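You operate a simulated robot arm through the tools that you are given. There is no shell and no other tool.

Carry out the task below with a simulated robot arm. There is one attempt and no reset: what you move stays moved.

## Task
Wet the blue brush at the blue tap and scrub the stain off the draining board.
Fine: brush back in its place, tap off. Set down upright: blue brush. What is to be rubbed or washed off counts as gone when no trace of it is left.
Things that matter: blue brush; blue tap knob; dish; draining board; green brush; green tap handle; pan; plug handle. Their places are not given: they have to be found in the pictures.

Only the result counts: the job must be done as asked and must still hold three seconds after the hand-in. Knocking over, shifting, dropping, spilling or breaking anything else fails it.

## Robot
A 6-joint arm with a two-finger parallel gripper, fixed in place. Base frame: the origin is on the floor under the middle of its stand, x ahead of it, y to its left, z up. Units: m, rad, N and s.
It reaches about 1.313 m from its shoulder. Its first joint turns from -2.897 to 2.897 rad. Payload 3.43 kg.
The tool frame sits at the grasp point between the pads (the TCP): z along the fingers, y along the line on which they close. The tips reach 0.034 m beyond it. The gripper opens to 0.128 m. The fingers are 0.024 m wide and 0.012 m thick; the gripper's body (0.048 by 0.13 m) begins 0.096 m behind the TCP.
Orientation is that of the tool frame in the base frame, as a unit quaternion [x, y, z, w]. With the fingers straight down and closing along the base's y, the tool's x points along the base's -x, its y along +y and its z along -z.

## Interface
- The arm moves only by the tool move_arm. Its argument "rows" is a list of rows, each an object (a shift or turn left out is 0, a gripper value left out holds the last) with "slide": the shift along the tool's x, y, z in m, a list of three; "rotation": the turn, a rotation vector about the tool's x, y, z in rad, a list of three. In form: [{"slide": [tx, ty, tz], "rotation": [rx, ry, rz]}, ...]. A call has 1 to 20 rows; each row is the pose to reach, as a shift and turn from the pose commanded when the call began, along the tool's axes at that moment. "gripper" is the gripper command, from -1 (shut) to 1 (fully open), values between in proportion, set as the call begins (left out, the last holds). Rows are played at 5 a second. More than 0.05 m and 0.15 rad between two rows, or a gripper value outside its range, and nothing of the call is played. Where a pose cannot be reached the arm comes as near as it can. A force on the tool above 40 N (or 10 N above the force at the start of the call, whichever is more), or a blocked arm, ends the call early, and 0.2 s more pass. The fingers move at their own pace (about 0.153 m/s each) and stop on an object; they squeeze with about 36 N. The grip force told is the motor's: it shows also when the fingers shut on nothing. Time passes only in rows, and 0.2 s behind the last, so rows that repeat a pose let the fingers close. It gives the time, the measured TCP pose, the force on the tool (base axes), the opening and the grip force at its end, in the units of the frame above (readings bear some noise), with the torque about the TCP (base axes, N m) and any sound that the robot's microphone picked up, and new pictures: "show" is both (left out), scene, wrist or none.
- Cameras (640 x 400 px; columns grow to the right, rows downward): "scene" is fixed at [0.4007, -0.6512, 1.4941]; the picture's right is [0.78, -0.63, 0.00], its down [-0.41, -0.51, -0.76] and it looks along [0.48, 0.59, -0.65] (base axes); focal length 310 px, centre (320, 200). "wrist" rides on the gripper at [0.076, -0.011, -0.16] in the tool frame; the picture's right is [0.15, 0.99, 0.00], its down [-0.88, 0.13, -0.46] and it looks along [-0.45, 0.07, 0.89] (tool axes); focal length 234 px, centre (320, 200).
- point_at(camera, pixels): for up to 12 pixels [column, row] of the newest picture of that camera ("zoom" is the newest enlarged one), the place [x, y, z] in the base frame of the surface seen there, good to about 0.002 m. No time passes.
- zoom(camera, box): a new picture of the part [left, top, right, bottom] of that camera's present view, enlarged. No time passes.
- close_job(): hands the job in; it is judged then, once.

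Unless the task says otherwise, let go and move clear before handing in.

The tools are called after "Call:" by a JSON object that holds its "op" and its "data". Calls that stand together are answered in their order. move_arm: Moves the arm, as the interface text tells. Its arguments: {"type":"object","properties":{"rows":{"type":"array"},"gripper":{"type":"number"},"show":{"type":"string","enum":["both","scene","wrist","none"]}},"required":["rows"]} The other tools are called the same way: point_at (camera, pixels) gives the place of the surface under pixels of a picture; zoom (camera, box) takes an enlarged picture of a part of a camera's view; close_job () hands the job in.

At the start:

```text
clock: 0.0
position: [0.5662, 0.1241, 1.1259]
tcp_rot: [0.0, 1.0, 0.0, 0.0]
force: [0.0, -0.4, 0.3]
moment: [0.04, -0.04, 0.0]
finger_gap: 0.128
gripper_force: 0.0
```

scene: 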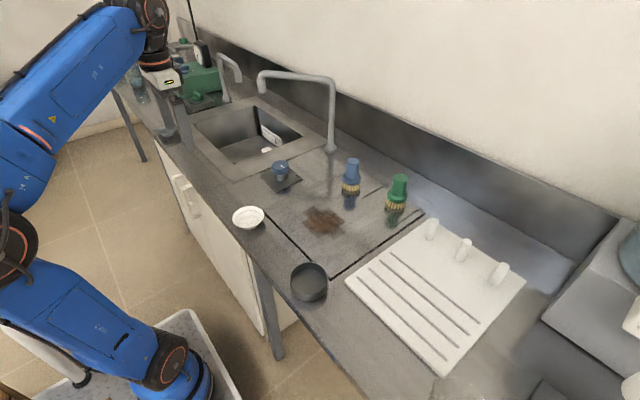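
wrist: 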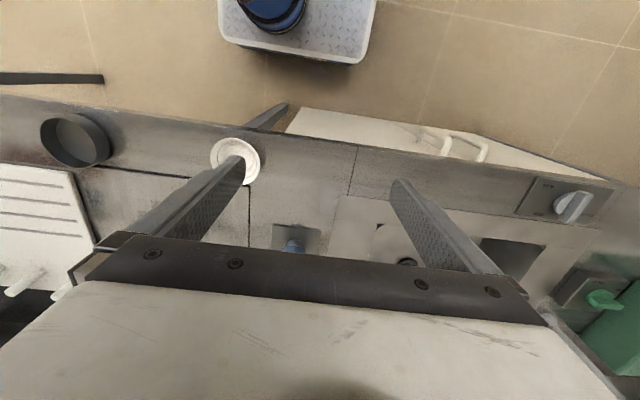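

The scene picture shows a blue brush near (351,176), a green brush near (397,192), a brown stain near (323,220), and a blue knob near (281,172). I'll zoom in on these areas before moving.

Call:
{"op": "zoom", "data": {"camera": "scene", "box": [220, 130, 440, 300]}}

Call:
{"op": "zoom", "data": {"camera": "scene", "box": [140, 20, 360, 190]}}

Call:
{"op": "point_at", "data": {"camera": "scene", "pixels": [[351, 165], [351, 190], [397, 182], [395, 208], [323, 220], [281, 165], [281, 185], [248, 217], [309, 280], [258, 80], [330, 150], [265, 150]]}}

```text
2.35 times, centred on (330, 215) of scene
```

zoom: 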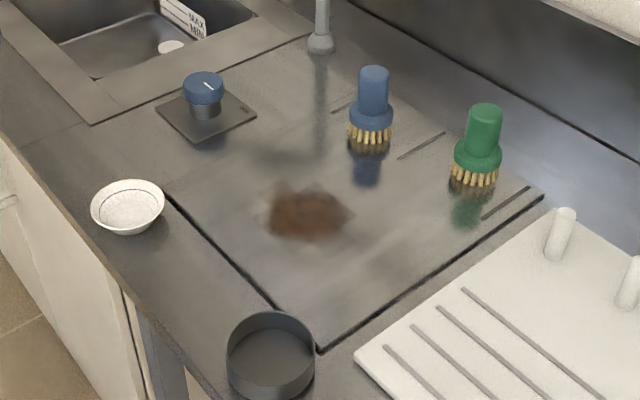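

```text
2.35 times, centred on (250, 105) of scene
```

zoom: 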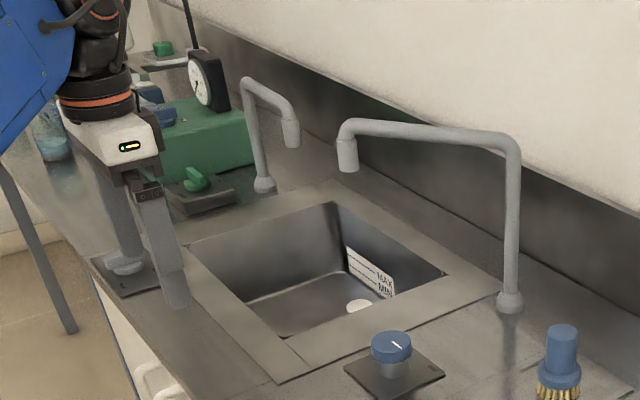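

```text
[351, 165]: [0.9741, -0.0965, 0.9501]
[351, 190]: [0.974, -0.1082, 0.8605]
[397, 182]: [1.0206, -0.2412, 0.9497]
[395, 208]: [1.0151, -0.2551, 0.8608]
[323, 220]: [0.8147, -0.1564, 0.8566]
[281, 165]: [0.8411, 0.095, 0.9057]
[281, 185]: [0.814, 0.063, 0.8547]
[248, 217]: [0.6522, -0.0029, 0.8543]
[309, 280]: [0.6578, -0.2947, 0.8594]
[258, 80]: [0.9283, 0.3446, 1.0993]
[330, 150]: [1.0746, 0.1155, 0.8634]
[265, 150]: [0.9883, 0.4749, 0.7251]
```

The blue knob sits at about (0.84, 0.09, 0.90), the blue brush at (0.97, -0.10) and the stain at (0.81, -0.16). I'll look closer at the knob's markings, the brush and the spouts.

Call:
{"op": "zoom", "data": {"camera": "scene", "box": [255, 150, 310, 195]}}

Call:
{"op": "zoom", "data": {"camera": "scene", "box": [325, 145, 425, 235]}}

Call:
{"op": "zoom", "data": {"camera": "wrist", "box": [480, 150, 640, 350]}}

Call:
{"op": "zoom", "data": {"camera": "scene", "box": [240, 60, 360, 160]}}

Call:
{"op": "zoom", "data": {"camera": "scene", "box": [290, 190, 360, 250]}}

```text
8.89 times, centred on (282, 172) of scene
```

zoom: 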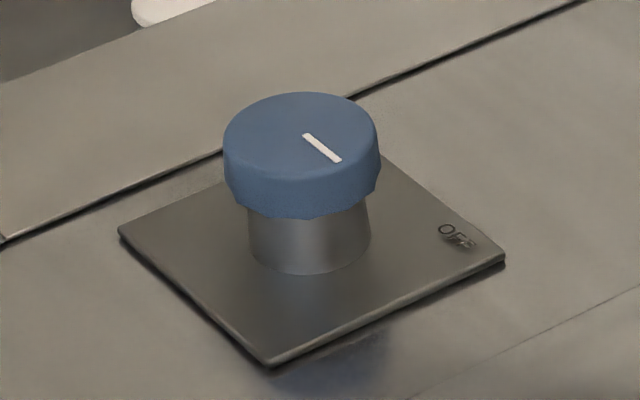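

```text
4.44 times, centred on (375, 190) of scene
```

zoom: 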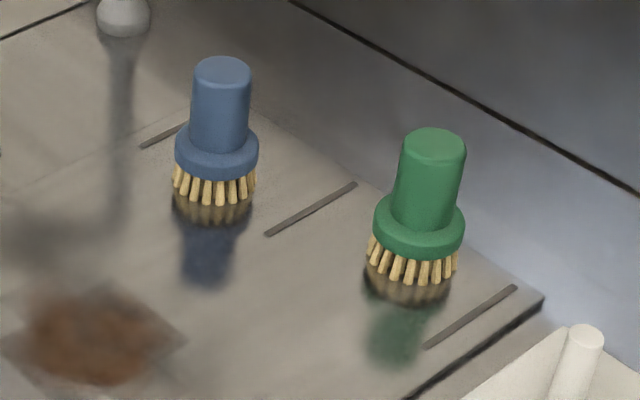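

```text
2.00 times, centred on (560, 250) of wrist
```

zoom: 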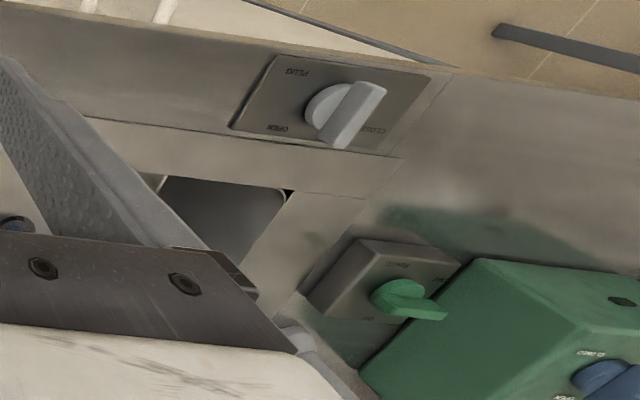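

```text
4.00 times, centred on (300, 110) of scene
```

zoom: 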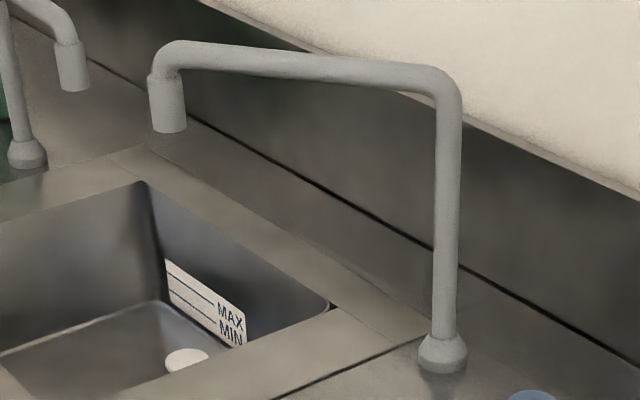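

```text
6.67 times, centred on (325, 220) of scene
```

zoom: 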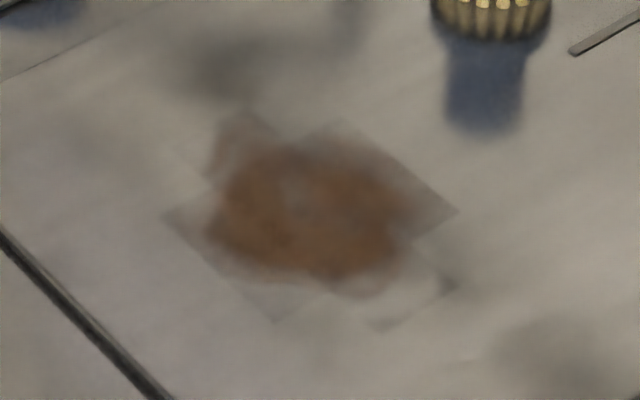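

The knob's white mark points at OFF on its plate, so the blue tap is off. I'll measure the knob, brush and spout precisely.

Call:
{"op": "point_at", "data": {"camera": "scene", "pixels": [[279.9, 164.9], [271.8, 165.3], [287.8, 165.3], [279.9, 160.8], [279.9, 169], [279, 176], [279, 188], [300, 173], [297, 178], [281.5, 165.5], [284, 168]]}}

Call:
{"op": "point_at", "data": {"camera": "scene", "pixels": [[349.8, 161], [344.5, 161], [355.5, 161], [349.8, 158.5], [349.8, 165], [342, 178], [352, 182], [358, 179], [347, 174], [349, 193], [343, 187], [356, 187]]}}

Call:
{"op": "point_at", "data": {"camera": "scene", "pixels": [[262, 91], [258, 90], [265, 90], [262, 80], [265, 72], [300, 74], [330, 80], [334, 85], [334, 120], [311, 75], [240, 82], [235, 78]]}}

Call:
{"op": "point_at", "data": {"camera": "scene", "pixels": [[302, 210], [310, 208], [325, 204], [340, 214], [345, 222], [337, 233], [325, 238], [315, 240], [305, 232], [296, 222], [320, 220], [333, 240]]}}

```text
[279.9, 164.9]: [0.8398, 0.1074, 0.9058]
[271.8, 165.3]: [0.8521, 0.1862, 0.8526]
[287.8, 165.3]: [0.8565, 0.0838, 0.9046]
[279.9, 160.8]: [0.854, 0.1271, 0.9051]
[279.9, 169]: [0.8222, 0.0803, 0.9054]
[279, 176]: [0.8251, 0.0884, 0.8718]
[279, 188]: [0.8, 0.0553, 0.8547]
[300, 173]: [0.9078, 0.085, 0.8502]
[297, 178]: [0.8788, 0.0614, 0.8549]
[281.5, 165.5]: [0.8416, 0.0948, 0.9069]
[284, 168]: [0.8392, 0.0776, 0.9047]
```

```text
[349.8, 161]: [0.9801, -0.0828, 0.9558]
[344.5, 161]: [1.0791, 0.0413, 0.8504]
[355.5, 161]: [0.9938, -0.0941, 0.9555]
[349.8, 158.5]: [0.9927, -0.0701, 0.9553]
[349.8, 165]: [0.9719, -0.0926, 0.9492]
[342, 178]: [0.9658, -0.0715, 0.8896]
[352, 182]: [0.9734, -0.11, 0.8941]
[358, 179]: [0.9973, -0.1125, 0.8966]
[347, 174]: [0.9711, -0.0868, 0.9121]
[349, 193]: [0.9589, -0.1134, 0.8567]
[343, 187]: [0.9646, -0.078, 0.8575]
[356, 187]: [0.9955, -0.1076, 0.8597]
```

```text
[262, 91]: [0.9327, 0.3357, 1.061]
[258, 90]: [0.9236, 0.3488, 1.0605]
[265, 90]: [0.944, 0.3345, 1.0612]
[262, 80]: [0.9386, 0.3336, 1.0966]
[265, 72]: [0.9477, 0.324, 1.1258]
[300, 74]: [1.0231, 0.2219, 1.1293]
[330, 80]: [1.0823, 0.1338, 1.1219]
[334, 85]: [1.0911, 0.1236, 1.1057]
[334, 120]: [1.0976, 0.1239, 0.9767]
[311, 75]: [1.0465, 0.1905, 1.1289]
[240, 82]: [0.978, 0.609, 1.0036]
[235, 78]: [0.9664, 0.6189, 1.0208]
```

```text
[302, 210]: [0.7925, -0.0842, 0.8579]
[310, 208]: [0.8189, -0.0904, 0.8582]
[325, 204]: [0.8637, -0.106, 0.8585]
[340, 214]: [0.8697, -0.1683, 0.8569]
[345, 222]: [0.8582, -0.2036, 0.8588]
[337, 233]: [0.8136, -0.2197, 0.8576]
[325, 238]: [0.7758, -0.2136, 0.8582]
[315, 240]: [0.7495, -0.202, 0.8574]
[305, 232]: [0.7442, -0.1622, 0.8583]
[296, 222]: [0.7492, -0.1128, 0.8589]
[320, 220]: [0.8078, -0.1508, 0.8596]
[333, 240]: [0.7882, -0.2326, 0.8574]
```

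The knob centre is about (0.838, 0.104) with its top at z 0.906, the spout end is near (0.94, 0.347, 1.06), and the stain spans roughly x 0.745–0.87, y -0.085 to -0.235. I'll move the hand forward at its present height to see the knob with the wrist camera.

Call:
{"op": "move_arm", "data": {"rows": [{"slide": [-0.04, -0.005, 0]}, {"slide": [-0.08, -0.01, 0]}, {"slide": [-0.12, -0.015, 0]}, {"slide": [-0.16, -0.02, 0]}, {"slide": [-0.174, -0.02, 0]}, {"slide": [-0.174, -0.02, 0]}]}}

```text
clock: 1.4
position: [0.7416, 0.1044, 1.1278]
tcp_rot: [0.0, 1.0, -0.001, 0.0]
force: [-0.5, -0.9, -0.1]
moment: [0.0, 0.01, 0.0]
finger_gap: 0.1281
gripper_force: 0.1
```

scene: 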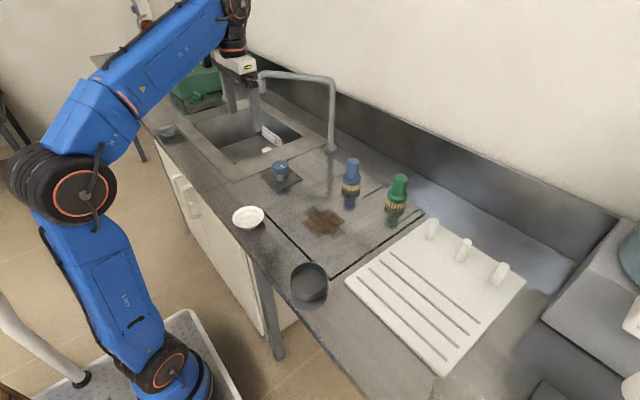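
wrist: 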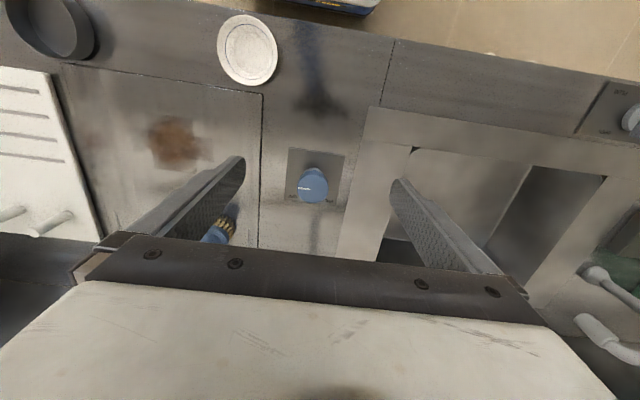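

Call:
{"op": "zoom", "data": {"camera": "wrist", "box": [270, 135, 370, 225]}}

Call:
{"op": "zoom", "data": {"camera": "wrist", "box": [560, 60, 640, 160]}}

Call:
{"op": "zoom", "data": {"camera": "scene", "box": [140, 90, 260, 180]}}

Call:
{"op": "zoom", "data": {"camera": "wrist", "box": [100, 80, 260, 250]}}

```text
4.44 times, centred on (320, 180) of wrist
```

zoom: 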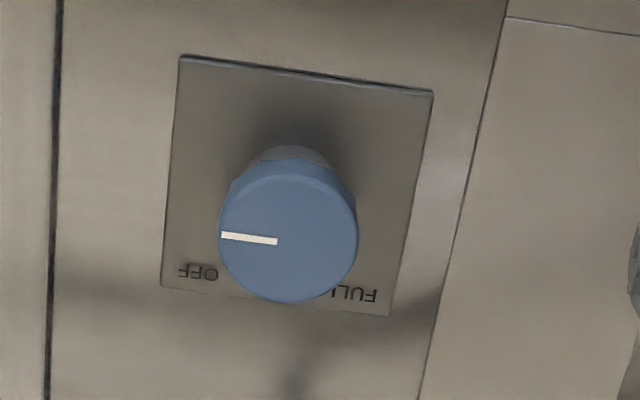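

```text
4.00 times, centred on (600, 110) of wrist
```

zoom: 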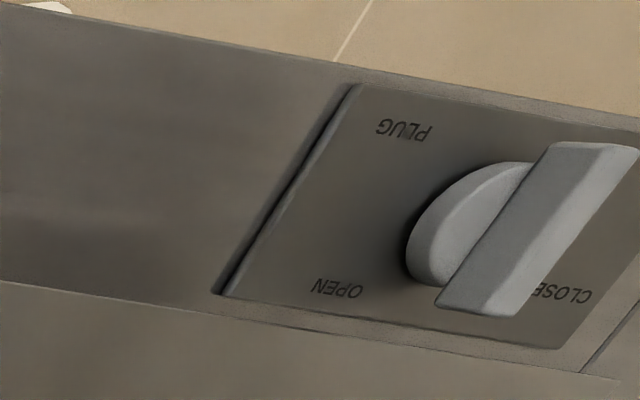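

```text
4.44 times, centred on (200, 135) of scene
```

zoom: 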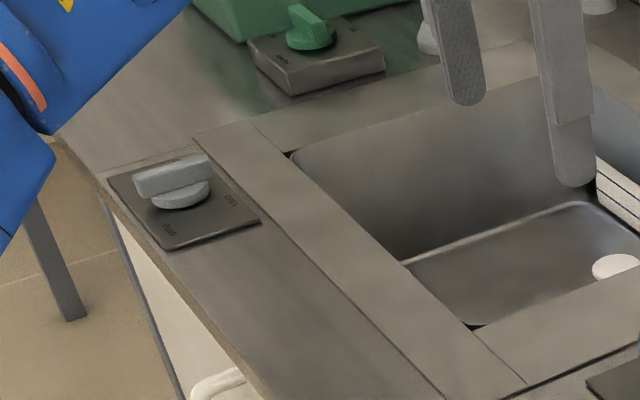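

```text
2.35 times, centred on (180, 165) of wrist
```

zoom: 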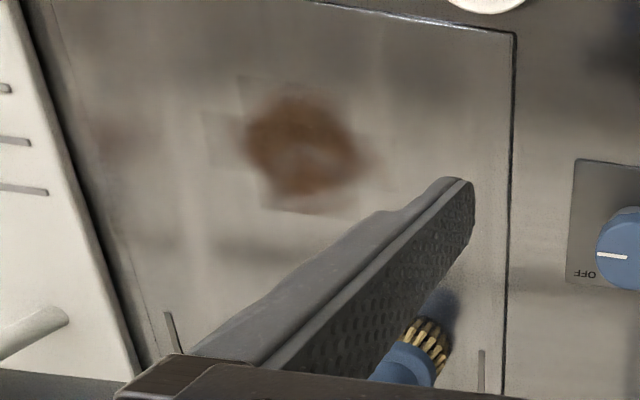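

The plate labels read OFF toward -y and FULL toward +y, and the knob mark at wrist (307,188) points along -y. So opening means turning counter-clockwise seen from above. I'll measure the knob from this view.

Call:
{"op": "point_at", "data": {"camera": "wrist", "pixels": [[312.8, 187.9], [298.5, 189], [327.5, 189], [313, 175], [313, 201], [298, 188.2], [310, 189.3], [294.5, 196.5], [329, 201], [343, 203], [288, 149], [284, 198]]}}

Call:
{"op": "point_at", "data": {"camera": "wrist", "pixels": [[618, 119], [630, 100], [616, 135], [580, 130], [612, 136], [145, 130], [175, 118], [205, 130], [200, 160], [170, 165], [150, 150]]}}

```text
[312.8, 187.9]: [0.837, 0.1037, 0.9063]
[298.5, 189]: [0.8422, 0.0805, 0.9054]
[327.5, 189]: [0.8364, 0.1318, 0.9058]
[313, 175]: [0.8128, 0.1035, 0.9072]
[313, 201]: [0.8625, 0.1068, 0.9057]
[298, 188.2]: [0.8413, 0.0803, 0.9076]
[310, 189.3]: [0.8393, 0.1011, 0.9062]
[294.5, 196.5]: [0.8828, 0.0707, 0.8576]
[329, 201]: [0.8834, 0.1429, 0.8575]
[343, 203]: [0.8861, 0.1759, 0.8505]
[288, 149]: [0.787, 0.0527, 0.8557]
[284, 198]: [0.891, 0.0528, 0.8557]
```

```text
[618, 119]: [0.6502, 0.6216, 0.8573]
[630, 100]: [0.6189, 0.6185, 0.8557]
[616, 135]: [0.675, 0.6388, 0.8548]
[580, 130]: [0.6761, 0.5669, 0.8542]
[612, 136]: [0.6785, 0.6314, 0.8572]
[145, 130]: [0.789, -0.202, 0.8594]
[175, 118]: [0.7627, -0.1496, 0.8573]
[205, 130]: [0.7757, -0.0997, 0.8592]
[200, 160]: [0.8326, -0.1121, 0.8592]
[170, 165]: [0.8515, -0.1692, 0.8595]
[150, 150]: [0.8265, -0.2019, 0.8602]
```

The knob centre is confirmed at (0.838, 0.106) with radius about 0.026, and its plate is at z 0.857. I'll move over it and descend with the fingers open.

Call:
{"op": "move_arm", "data": {"rows": [{"slide": [-0.035, 0.0, 0]}, {"slide": [-0.07, 0.001, 0]}, {"slide": [-0.0978, 0.0019, 0]}, {"slide": [-0.0978, 0.0019, 0.04]}, {"slide": [-0.0978, 0.0019, 0.08]}, {"slide": [-0.0978, 0.0019, 0.12]}, {"slide": [-0.0978, 0.0019, 0.16]}, {"slide": [-0.0978, 0.0019, 0.19]}, {"slide": [-0.0978, 0.0019, 0.21]}, {"slide": [-0.0978, 0.0019, 0.222]}, {"slide": [-0.0978, 0.0019, 0.222]}], "gripper": 1}}

```text
clock: 3.8
position: [0.8385, 0.105, 0.9047]
tcp_rot: [0.0, 1.0, 0.0, 0.0]
force: [-0.5, 0.2, 0.7]
moment: [0.01, 0.03, -0.03]
finger_gap: 0.1278
gripper_force: 0.0
```

scene: 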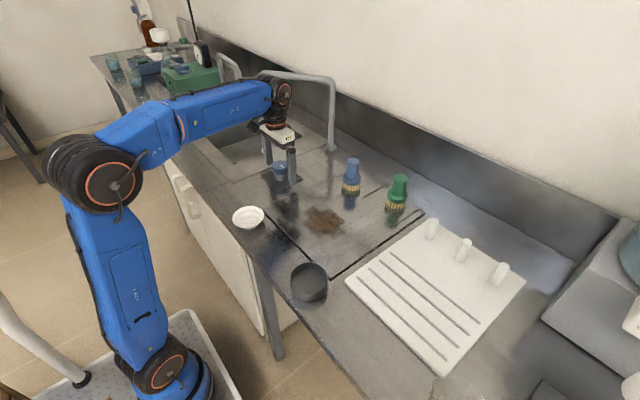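
wrist: 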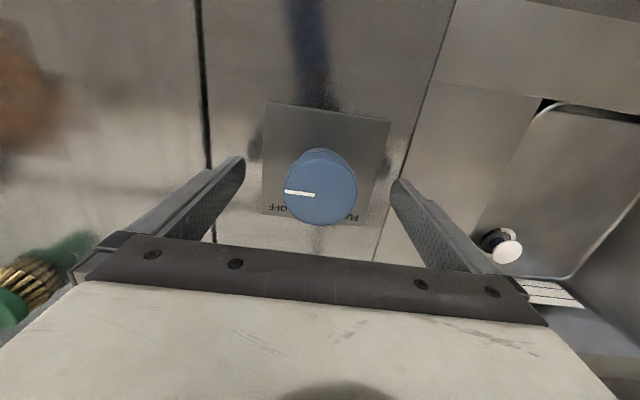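

The fingers straddle the knob at wrist (320,187), and the sink plug at (505,248) appears raised, which suggests it is open. I'll check the plug in a zoom and close the gripper on the knob.

Call:
{"op": "zoom", "data": {"camera": "wrist", "box": [440, 190, 600, 310]}}

Call:
{"op": "move_arm", "data": {"rows": [{"slide": [0, 0, 0]}, {"slide": [0, 0, 0]}, {"slide": [0, 0, 0]}, {"slide": [0, 0, 0]}], "gripper": -1, "show": "wrist"}}

```text
3.33 times, centred on (520, 250) of wrist
```

zoom: 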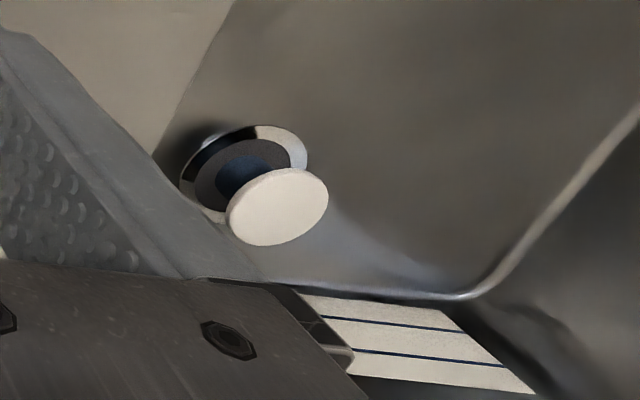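

```text
clock: 4.8
position: [0.8389, 0.1051, 0.904]
tcp_rot: [0.0, 1.0, 0.0, 0.0]
force: [-0.8, 5.3, -0.9]
moment: [0.3, -0.22, 0.0]
finger_gap: 0.0574
gripper_force: 45.3
```

wrist: 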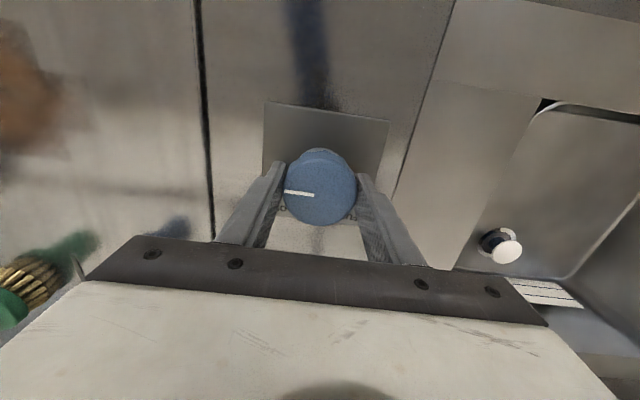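

The knob is gripped (gap 0.0574) and the plug is raised, so the drain is open. I'll turn the knob counter-clockwise seen from above, which is negative about tool z, in small steps.

Call:
{"op": "move_arm", "data": {"rows": [{"rotation": [0, 0, -0.1]}, {"rotation": [0, 0, -0.2]}, {"rotation": [0, 0, -0.3]}, {"rotation": [0, 0, -0.4]}, {"rotation": [0, 0, -0.5]}, {"rotation": [0, 0, -0.6]}, {"rotation": [0, 0, -0.6]}]}}

```text
clock: 6.4
position: [0.8388, 0.1056, 0.9045]
tcp_rot: [-0.295, 0.955, 0.0, 0.0]
force: [3.8, -22.3, 0.8]
moment: [-0.88, 0.02, -0.01]
finger_gap: 0.0575
gripper_force: 45.4
```

scene: 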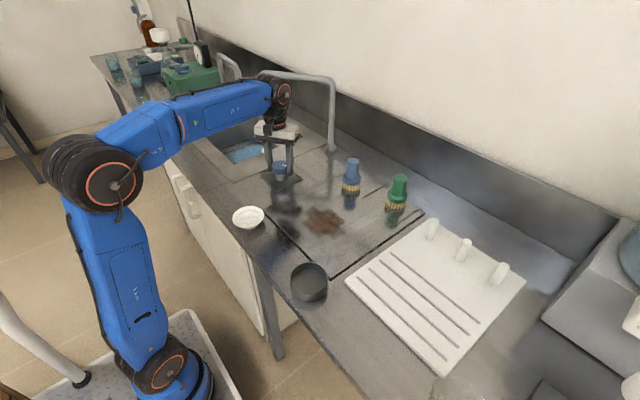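
wrist: 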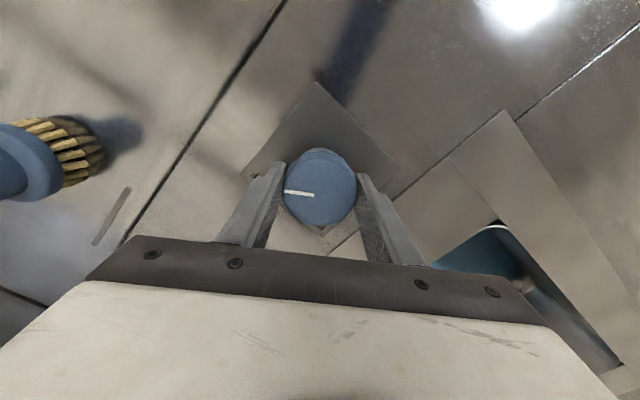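

The sink now shows blue at scene (245,150), so water is running. I'll zoom in to see the stream and the level.

Call:
{"op": "zoom", "data": {"camera": "scene", "box": [180, 60, 350, 190]}}

Call:
{"op": "zoom", "data": {"camera": "wrist", "box": [400, 190, 640, 390]}}

```text
3.08 times, centred on (265, 125) of scene
```

zoom: 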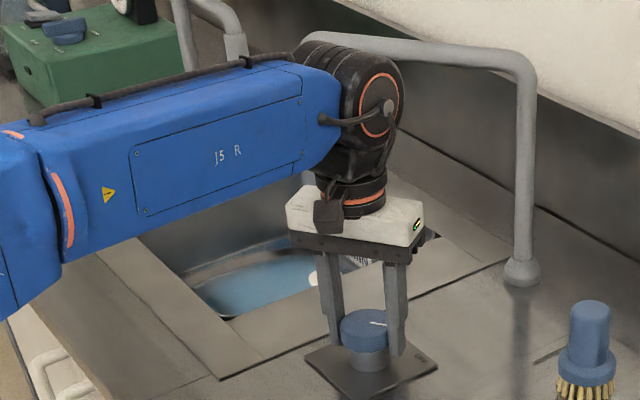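

```text
2.00 times, centred on (520, 290) of wrist
```

zoom: 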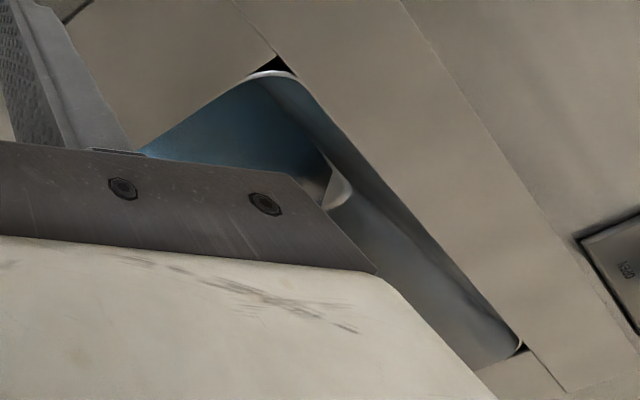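

The tap is running and only a shallow film lies in the sink. I'll let go of the knob and rise straight up to see the stream.

Call:
{"op": "move_arm", "data": {"rows": [{"slide": [0, 0, 0]}, {"slide": [0, 0, 0]}, {"slide": [0, 0, -0.03]}, {"slide": [0, 0, -0.07]}, {"slide": [0, 0, -0.11]}, {"slide": [0, 0, -0.15]}, {"slide": [0, 0, -0.19]}], "gripper": 1}}

```text
clock: 8.0
position: [0.8375, 0.1042, 1.0953]
tcp_rot: [-0.296, 0.955, 0.0, 0.001]
force: [0.6, 0.3, 0.4]
moment: [-0.01, 0.0, 0.01]
finger_gap: 0.1279
gripper_force: 0.0
```

scene: 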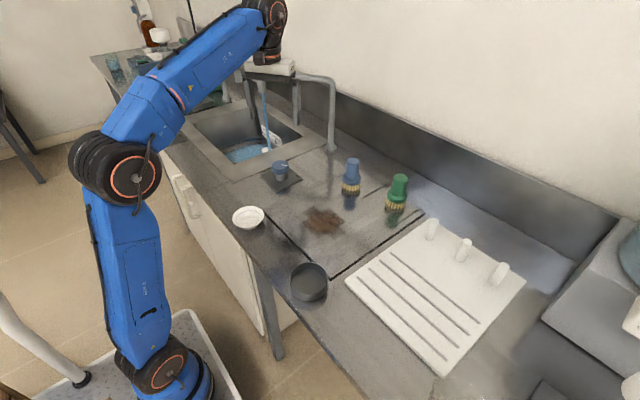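
wrist: 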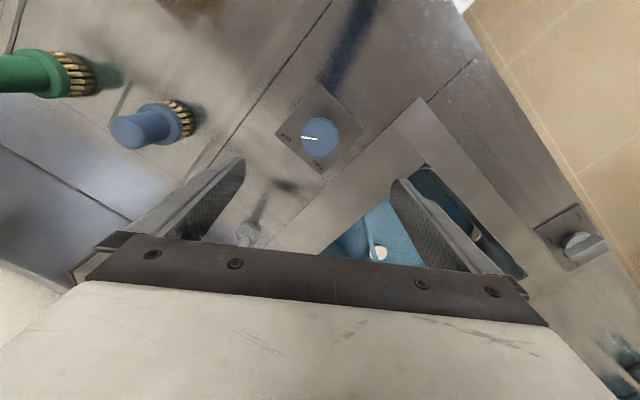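

The stream runs from the spout at scene (262,95) down to about (268,145). I'll measure the brush and the stream.

Call:
{"op": "zoom", "data": {"camera": "scene", "box": [180, 70, 310, 180]}}

Call:
{"op": "zoom", "data": {"camera": "wrist", "box": [80, 70, 240, 180]}}

Call:
{"op": "point_at", "data": {"camera": "scene", "pixels": [[265, 105], [266, 115], [268, 130], [269, 140], [240, 153], [250, 150], [216, 120], [240, 108], [300, 135], [232, 170]]}}

Call:
{"op": "point_at", "data": {"camera": "scene", "pixels": [[352.9, 161.2], [352.9, 158.9], [352.9, 163.8], [347.5, 161.5], [358.5, 161.5], [352, 172], [351, 176], [352, 184], [344, 181], [359, 182], [350, 195], [342, 190]]}}

```text
3.64 times, centred on (245, 125) of scene
```

zoom: 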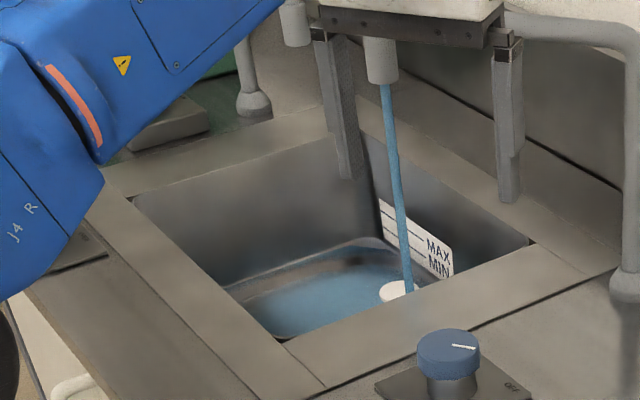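

```text
3.64 times, centred on (160, 125) of wrist
```

zoom: 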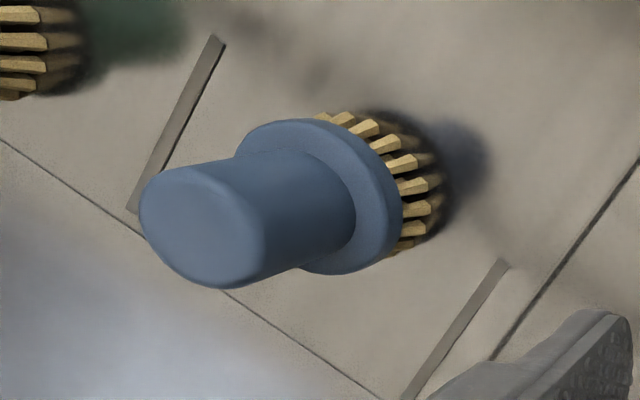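

```text
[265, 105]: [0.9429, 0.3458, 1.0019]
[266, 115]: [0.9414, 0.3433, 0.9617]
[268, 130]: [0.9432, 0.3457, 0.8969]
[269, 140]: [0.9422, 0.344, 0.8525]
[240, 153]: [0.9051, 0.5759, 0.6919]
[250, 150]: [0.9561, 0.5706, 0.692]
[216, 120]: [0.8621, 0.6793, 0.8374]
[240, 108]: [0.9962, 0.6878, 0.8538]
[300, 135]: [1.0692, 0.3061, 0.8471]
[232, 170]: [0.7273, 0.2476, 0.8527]
```

```text
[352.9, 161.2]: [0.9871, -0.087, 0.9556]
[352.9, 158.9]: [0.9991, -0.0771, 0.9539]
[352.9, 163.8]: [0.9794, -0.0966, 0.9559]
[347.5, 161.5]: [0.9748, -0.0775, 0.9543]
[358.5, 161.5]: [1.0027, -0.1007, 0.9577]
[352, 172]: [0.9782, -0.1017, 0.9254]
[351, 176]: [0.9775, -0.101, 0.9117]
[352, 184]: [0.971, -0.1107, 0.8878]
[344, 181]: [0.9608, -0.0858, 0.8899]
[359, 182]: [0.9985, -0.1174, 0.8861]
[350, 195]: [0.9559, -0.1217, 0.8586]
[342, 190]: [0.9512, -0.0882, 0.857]
```

The stream runs vertically at (0.943, 0.346), the water surface in the sink is at z 0.69, and the brush axis is at (0.988, -0.088) with its top at z 0.956. I'll turn the hand back to its first orientation before moving to the brush.

Call:
{"op": "move_arm", "data": {"rows": [{"rotation": [0, 0, 0.12]}, {"rotation": [0, 0, 0.24]}, {"rotation": [0, 0, 0.36]}, {"rotation": [0, 0, 0.48]}, {"rotation": [0, 0, 0.6]}, {"rotation": [0, 0, 0.6]}], "gripper": 0.4, "show": "wrist"}}

```text
clock: 9.4
position: [0.8382, 0.105, 1.0955]
tcp_rot: [0.001, 1.0, 0.0, -0.001]
force: [-0.6, 0.5, 0.5]
moment: [-0.02, 0.03, -0.01]
finger_gap: 0.0896
gripper_force: 0.2
```

wrist: 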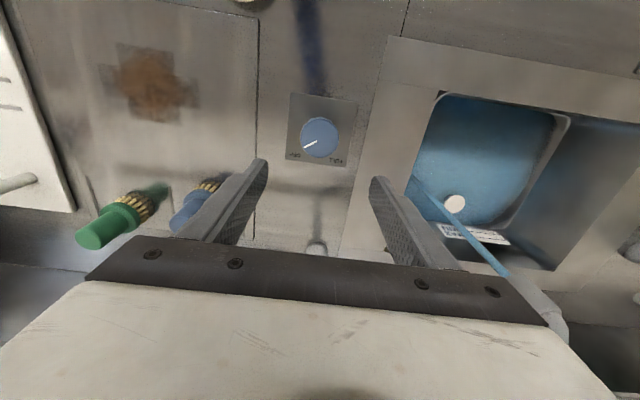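

The hand is back to its first orientation with the gap at 0.09. I'll move at this height to above the blue brush.

Call:
{"op": "move_arm", "data": {"rows": [{"slide": [-0.025, -0.0325, 0]}, {"slide": [-0.05, -0.065, 0]}, {"slide": [-0.075, -0.097, 0]}, {"slide": [-0.1, -0.13, 0]}, {"slide": [-0.125, -0.162, 0]}, {"slide": [-0.1505, -0.194, 0]}, {"slide": [-0.1505, -0.194, 0.04]}, {"slide": [-0.1505, -0.194, 0.07]}, {"slide": [-0.1505, -0.194, 0.07]}], "gripper": 0.4}}

```text
clock: 11.4
position: [0.9887, -0.0886, 1.0226]
tcp_rot: [0.001, 1.0, 0.0, 0.001]
force: [-0.6, -0.5, -0.8]
moment: [0.04, -0.01, 0.02]
finger_gap: 0.0895
gripper_force: 0.0
out of reach, approached as far as the arm can: row 6
```

scene: 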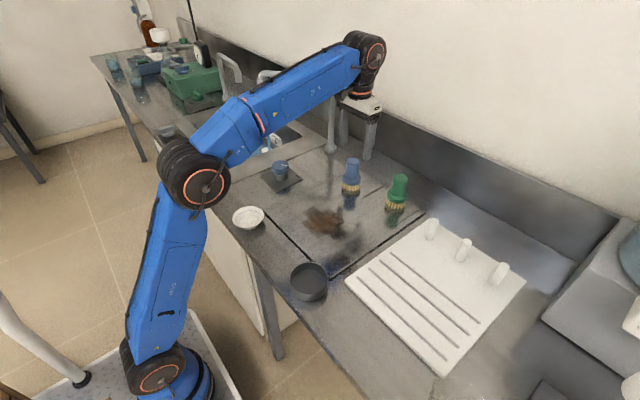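
wrist: 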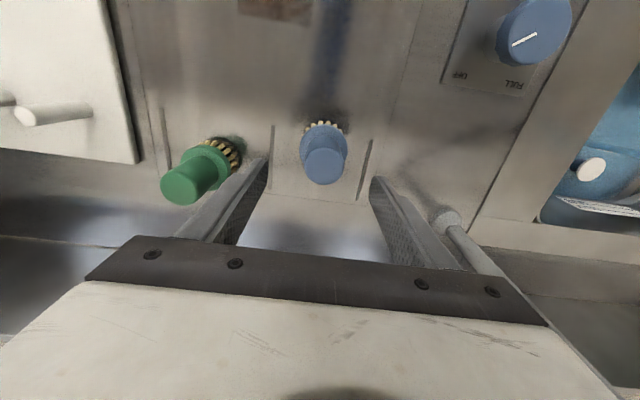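

The blue brush stands between its two tick marks at wrist (325,160), with the fingers to either side. I'll measure its axis once more before descending.

Call:
{"op": "point_at", "data": {"camera": "wrist", "pixels": [[326, 167], [308, 167], [343, 167], [326, 152], [326, 182], [302, 146], [345, 143], [270, 130], [271, 170], [369, 145], [360, 198]]}}

Call:
{"op": "zoom", "data": {"camera": "wrist", "box": [240, 100, 400, 220]}}

Call:
{"op": "zoom", "data": {"camera": "scene", "box": [310, 80, 430, 220]}}

```text
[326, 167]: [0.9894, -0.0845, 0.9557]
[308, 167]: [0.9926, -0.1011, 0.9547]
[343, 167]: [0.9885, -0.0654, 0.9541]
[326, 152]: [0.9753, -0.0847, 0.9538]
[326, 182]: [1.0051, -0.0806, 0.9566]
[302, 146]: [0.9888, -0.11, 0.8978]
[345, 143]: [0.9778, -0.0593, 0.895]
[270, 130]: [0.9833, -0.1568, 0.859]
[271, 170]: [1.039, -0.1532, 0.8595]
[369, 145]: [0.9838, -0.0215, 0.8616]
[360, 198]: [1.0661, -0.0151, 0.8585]
```

```text
3.33 times, centred on (320, 160) of wrist
```

zoom: 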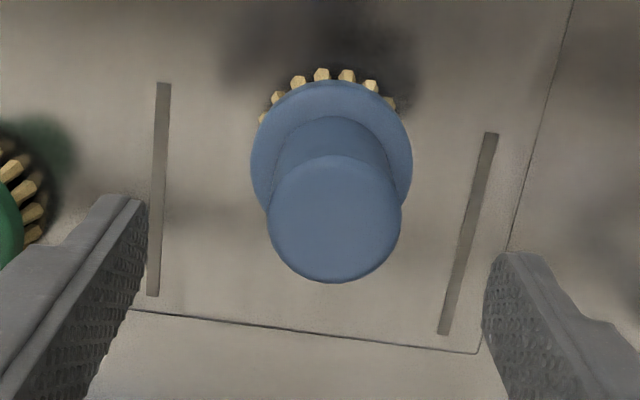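

```text
2.86 times, centred on (370, 150) of scene
```

zoom: 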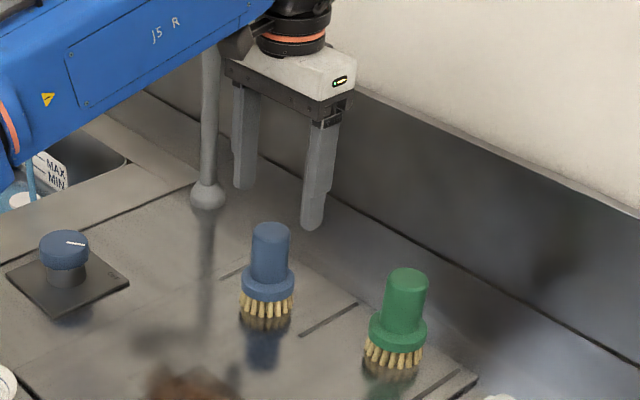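

The brush handle is centred at (0.990, -0.085), the handle top is at z 0.956 and the flange top at about 0.897. I'll lower the TCP to z 0.936 around the handle.

Call:
{"op": "move_arm", "data": {"rows": [{"slide": [-0.001, 0.002, 0.02]}, {"slide": [-0.0015, 0.003, 0.045]}, {"slide": [-0.0015, 0.003, 0.065]}, {"slide": [-0.0015, 0.003, 0.08]}, {"slide": [-0.0015, 0.003, 0.088]}, {"slide": [-0.0015, 0.003, 0.088]}], "gripper": 0.4}}

```text
clock: 12.8
position: [0.9911, -0.0865, 0.9376]
tcp_rot: [0.0, 1.0, 0.0, 0.0]
force: [-0.4, -0.9, -0.4]
moment: [0.01, -0.01, 0.01]
finger_gap: 0.0897
gripper_force: 0.0
```

scene: 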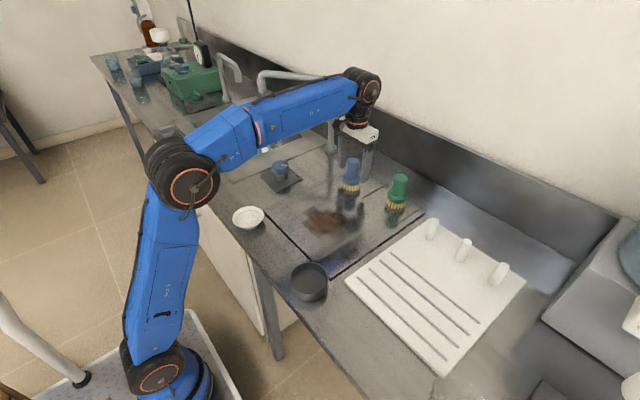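
wrist: 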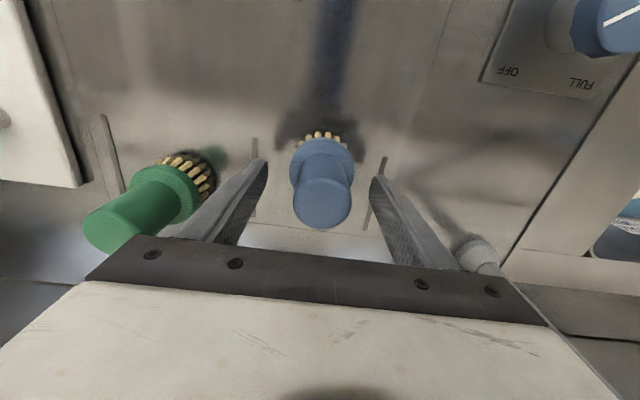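

The fingers straddle the handle. I'll close on it without moving.

Call:
{"op": "move_arm", "data": {"rows": [{"slide": [0, 0, 0]}, {"slide": [0, 0, 0]}, {"slide": [0, 0, 0]}, {"slide": [0, 0, 0]}], "gripper": -1}}

```text
clock: 13.8
position: [0.9912, -0.0861, 0.9373]
tcp_rot: [0.0, 1.0, 0.0, 0.0]
force: [0.2, 0.4, -0.1]
moment: [-0.13, 0.01, 0.0]
finger_gap: 0.0411
gripper_force: 36.1
```

scene: 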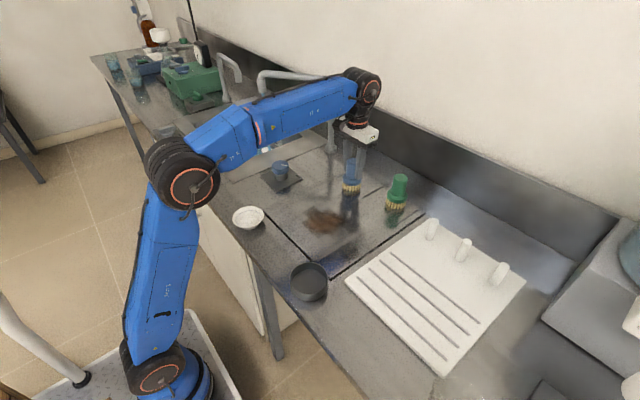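
wrist: 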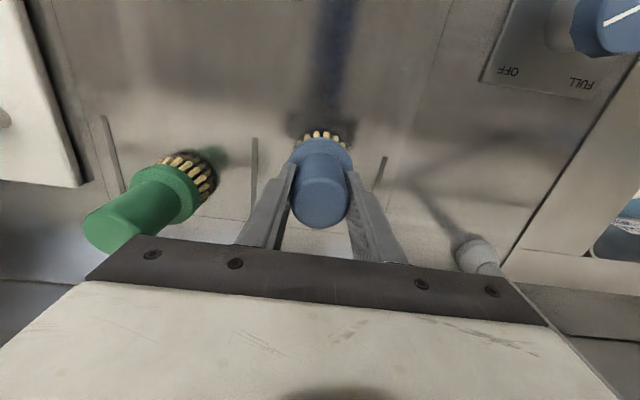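

The handle is held (gap 0.041, 36 N). I'll lift straight up and draw back toward x 0.80, clear of the tap.

Call:
{"op": "move_arm", "data": {"rows": [{"slide": [0, 0, -0.02]}, {"slide": [0, 0, -0.045]}, {"slide": [0, 0, -0.07]}, {"slide": [0.035, 0, -0.085]}, {"slide": [0.075, 0, -0.1]}, {"slide": [0.115, 0, -0.115]}, {"slide": [0.155, 0, -0.125]}, {"slide": [0.19, 0, -0.125]}, {"slide": [0.19, 0, -0.125]}]}}

```text
clock: 15.8
position: [0.8025, -0.0852, 1.0617]
tcp_rot: [0.0, 1.0, 0.0, 0.0]
force: [-0.4, -0.5, -0.8]
moment: [0.0, 0.03, -0.01]
finger_gap: 0.0407
gripper_force: 35.7
```

scene: 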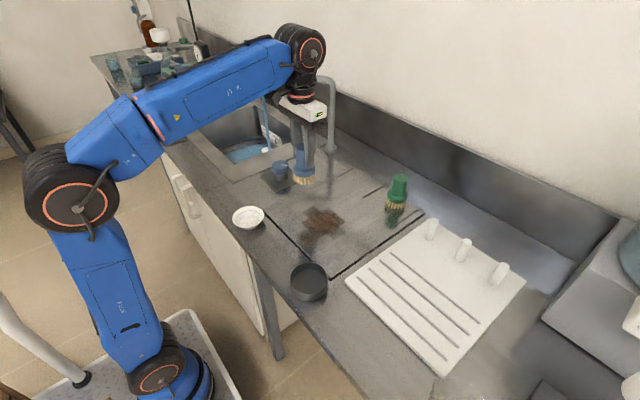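
wrist: 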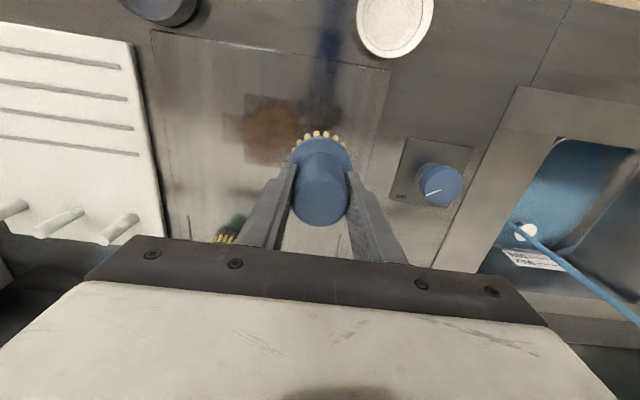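

The brush is held clear of the counter at (0.80, -0.085, 1.06), and the stream is visible at wrist (570,260). I'll move sideways to y 0.346 at x 0.75, staying well in front of the spout.

Call:
{"op": "move_arm", "data": {"rows": [{"slide": [0.02, 0.035, 0]}, {"slide": [0.04, 0.075, 0]}, {"slide": [0.05, 0.115, 0]}, {"slide": [0.05, 0.155, 0]}, {"slide": [0.05, 0.195, 0]}, {"slide": [0.05, 0.235, 0]}, {"slide": [0.05, 0.275, 0]}, {"slide": [0.05, 0.315, 0]}, {"slide": [0.05, 0.355, 0]}, {"slide": [0.05, 0.395, 0]}, {"slide": [0.05, 0.431, 0]}, {"slide": [0.05, 0.431, 0]}]}}

```text
clock: 18.4
position: [0.7534, 0.3466, 1.0621]
tcp_rot: [0.0, 1.0, 0.0, 0.0]
force: [-0.8, -0.1, -0.5]
moment: [0.01, 0.02, 0.0]
finger_gap: 0.0411
gripper_force: 36.1
```

scene: 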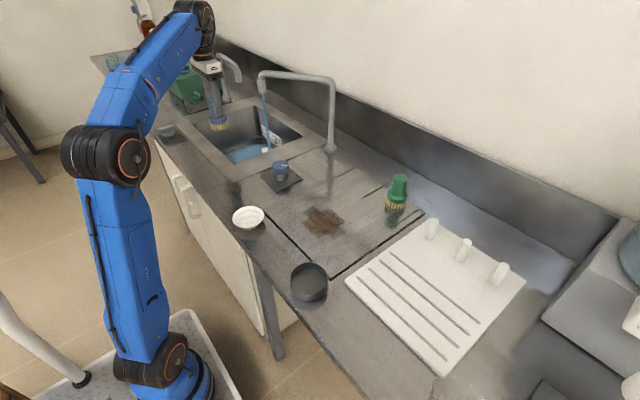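
wrist: 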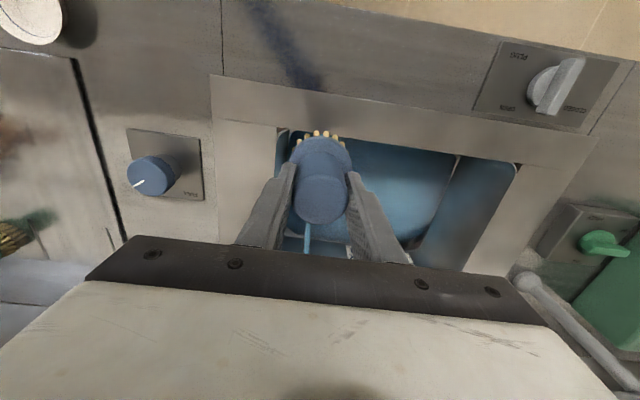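

The brush now hangs over the sink in front of the stream. I'll tilt the hand by about 60° so that the bristles point forward toward the stream, keeping the TCP in place.

Call:
{"op": "move_arm", "data": {"rows": [{"rotation": [0, -0.13, 0]}, {"rotation": [0, -0.26, 0]}, {"rotation": [0, -0.39, 0]}, {"rotation": [0, -0.52, 0]}, {"rotation": [0, -0.65, 0]}, {"rotation": [0, -0.78, 0]}, {"rotation": [0, -0.91, 0]}, {"rotation": [0, -1.05, 0]}, {"rotation": [0, -1.05, 0]}]}}

```text
clock: 20.4
position: [0.75, 0.3455, 1.0608]
tcp_rot: [0.0, 0.865, 0.0, 0.502]
force: [-0.4, 0.8, -0.6]
moment: [0.01, 0.04, 0.02]
finger_gap: 0.041
gripper_force: 35.9
```

scene: 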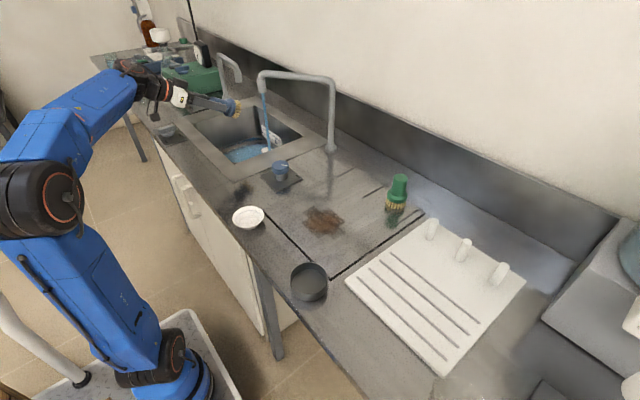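
wrist: 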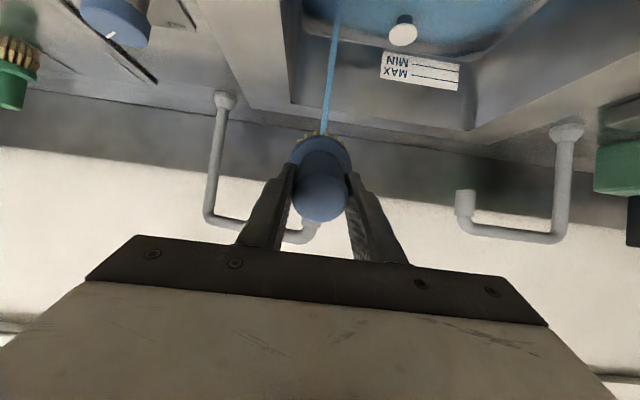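

The bristles at wrist (320,135) point at the stream, with the spout well above. I'll lower the hand and then advance until the bristles are in the stream at x 0.943.

Call:
{"op": "move_arm", "data": {"rows": [{"slide": [0.03, 0, 0.0172]}, {"slide": [0.06, 0, 0.0344]}, {"slide": [0.085, 0, 0.0488]}, {"slide": [0.068, 0, 0.0783]}, {"slide": [0.051, 0, 0.1078]}, {"slide": [0.034, 0, 0.1373]}, {"slide": [0.0173, 0, 0.1667]}, {"slide": [0.0173, 0, 0.1667]}]}}

```text
clock: 22.2
position: [0.8851, 0.3483, 0.9635]
tcp_rot: [-0.001, 0.865, 0.0, 0.502]
force: [0.5, 0.2, -0.9]
moment: [-0.03, 0.06, -0.01]
finger_gap: 0.0407
gripper_force: 36.0
```

scene: 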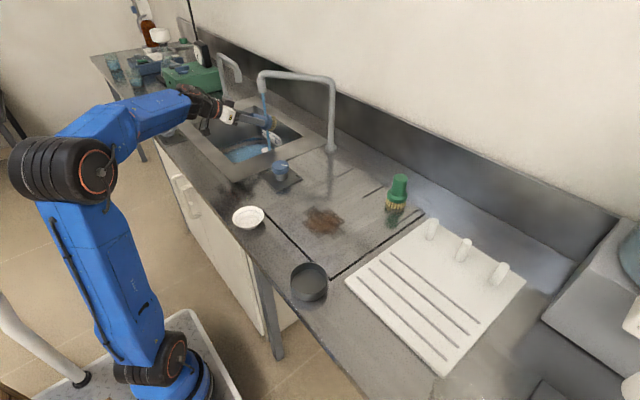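
wrist: 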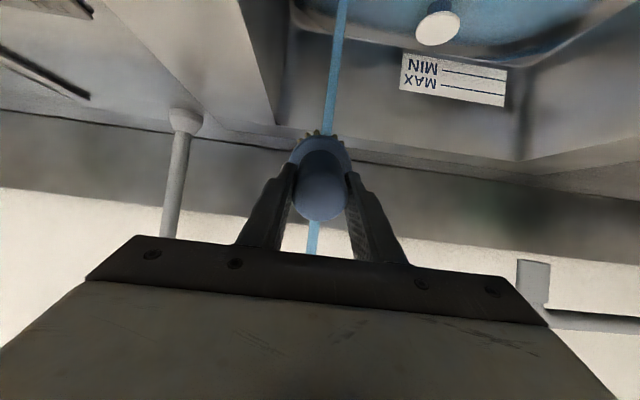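

Call:
{"op": "zoom", "data": {"camera": "scene", "box": [220, 65, 310, 165]}}

Call:
{"op": "zoom", "data": {"camera": "wrist", "box": [260, 100, 380, 230]}}

```text
4.00 times, centred on (265, 115) of scene
```

zoom: 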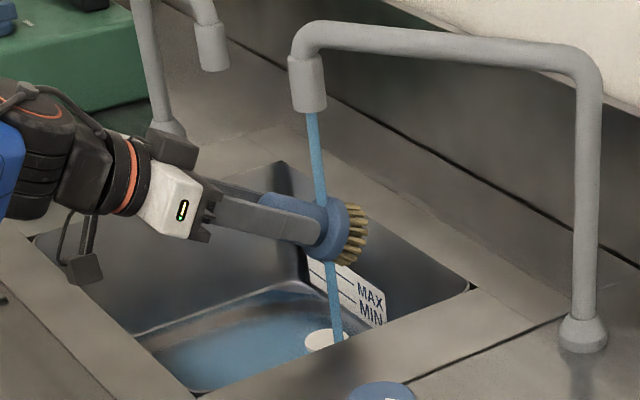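

```text
3.08 times, centred on (320, 165) of wrist
```

zoom: 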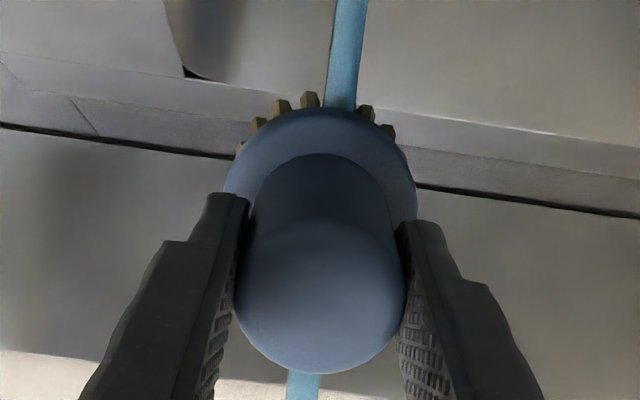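

The stream meets the brush at the flange (scene zoom (322,205)), with the bristles slightly beyond it. I'll measure the bristles before drawing back a little.

Call:
{"op": "zoom", "data": {"camera": "scene", "box": [255, 100, 325, 150]}}

Call:
{"op": "point_at", "data": {"camera": "scene", "pixels": [[264, 95], [265, 105], [267, 133], [269, 143], [270, 120], [272, 125], [274, 122], [275, 127], [276, 118], [271, 130], [262, 120], [273, 117]]}}

```text
8.00 times, centred on (290, 125) of scene
```

zoom: 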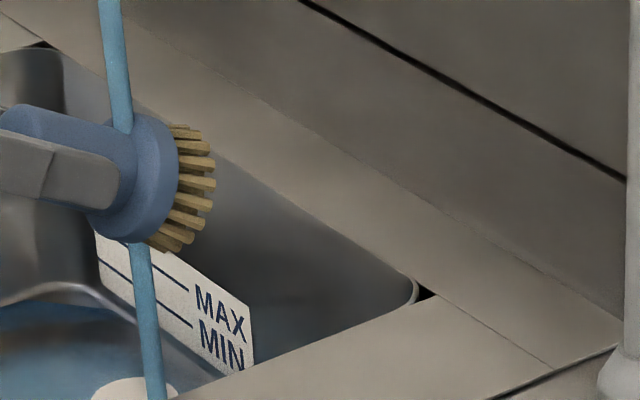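

```text
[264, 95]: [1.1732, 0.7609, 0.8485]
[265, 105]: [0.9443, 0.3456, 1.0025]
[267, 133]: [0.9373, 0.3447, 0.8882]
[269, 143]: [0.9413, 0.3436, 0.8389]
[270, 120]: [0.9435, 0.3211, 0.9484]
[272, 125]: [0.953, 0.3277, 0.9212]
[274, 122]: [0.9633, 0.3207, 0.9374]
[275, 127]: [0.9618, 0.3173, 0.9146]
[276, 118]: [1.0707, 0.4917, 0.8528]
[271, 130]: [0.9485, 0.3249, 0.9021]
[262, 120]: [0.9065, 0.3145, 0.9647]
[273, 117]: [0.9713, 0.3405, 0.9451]
```

The bristles are centred near x 0.962 and the stream at x 0.944, so I'll draw back 2 cm and pass the bristles slowly through the stream in x and y.

Call:
{"op": "move_arm", "data": {"rows": [{"slide": [0.005, 0, -0.0087]}, {"slide": [0.00995, 0, -0.01735]}, {"slide": [0.00995, 0, -0.01735]}, {"slide": [0.00995, 0.01, -0.01735]}, {"slide": [0.00995, 0.015, -0.01735]}, {"slide": [0.00995, 0, -0.01735]}, {"slide": [0.00995, -0.015, -0.01735]}, {"slide": [0.00995, 0, -0.01735]}, {"slide": [0.0125, 0, -0.0217]}, {"slide": [0.0125, 0, -0.0217]}]}}

```text
clock: 24.4
position: [0.8614, 0.3452, 0.963]
tcp_rot: [-0.001, 0.865, 0.001, 0.502]
force: [0.3, -0.3, -1.1]
moment: [0.0, 0.04, 0.04]
finger_gap: 0.0403
gripper_force: 36.0
```

scene: 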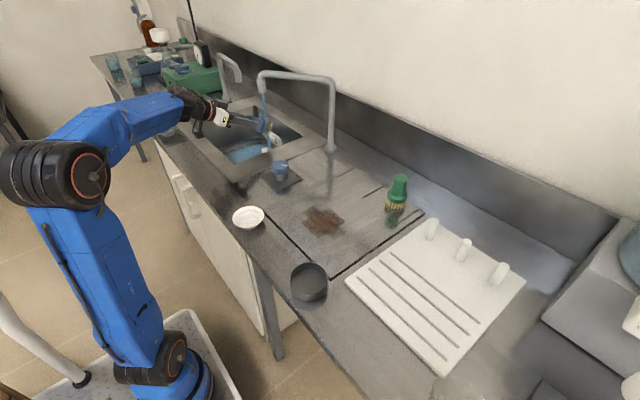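
wrist: 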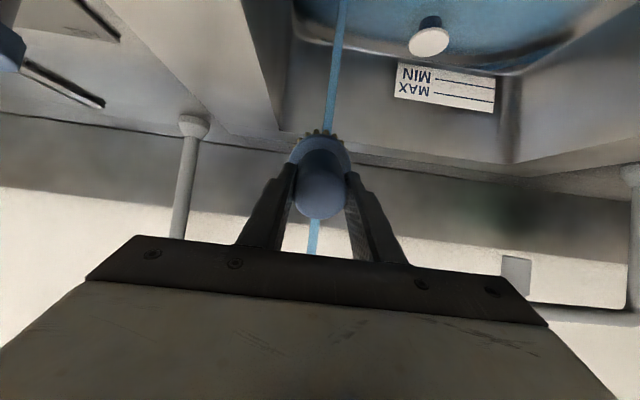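

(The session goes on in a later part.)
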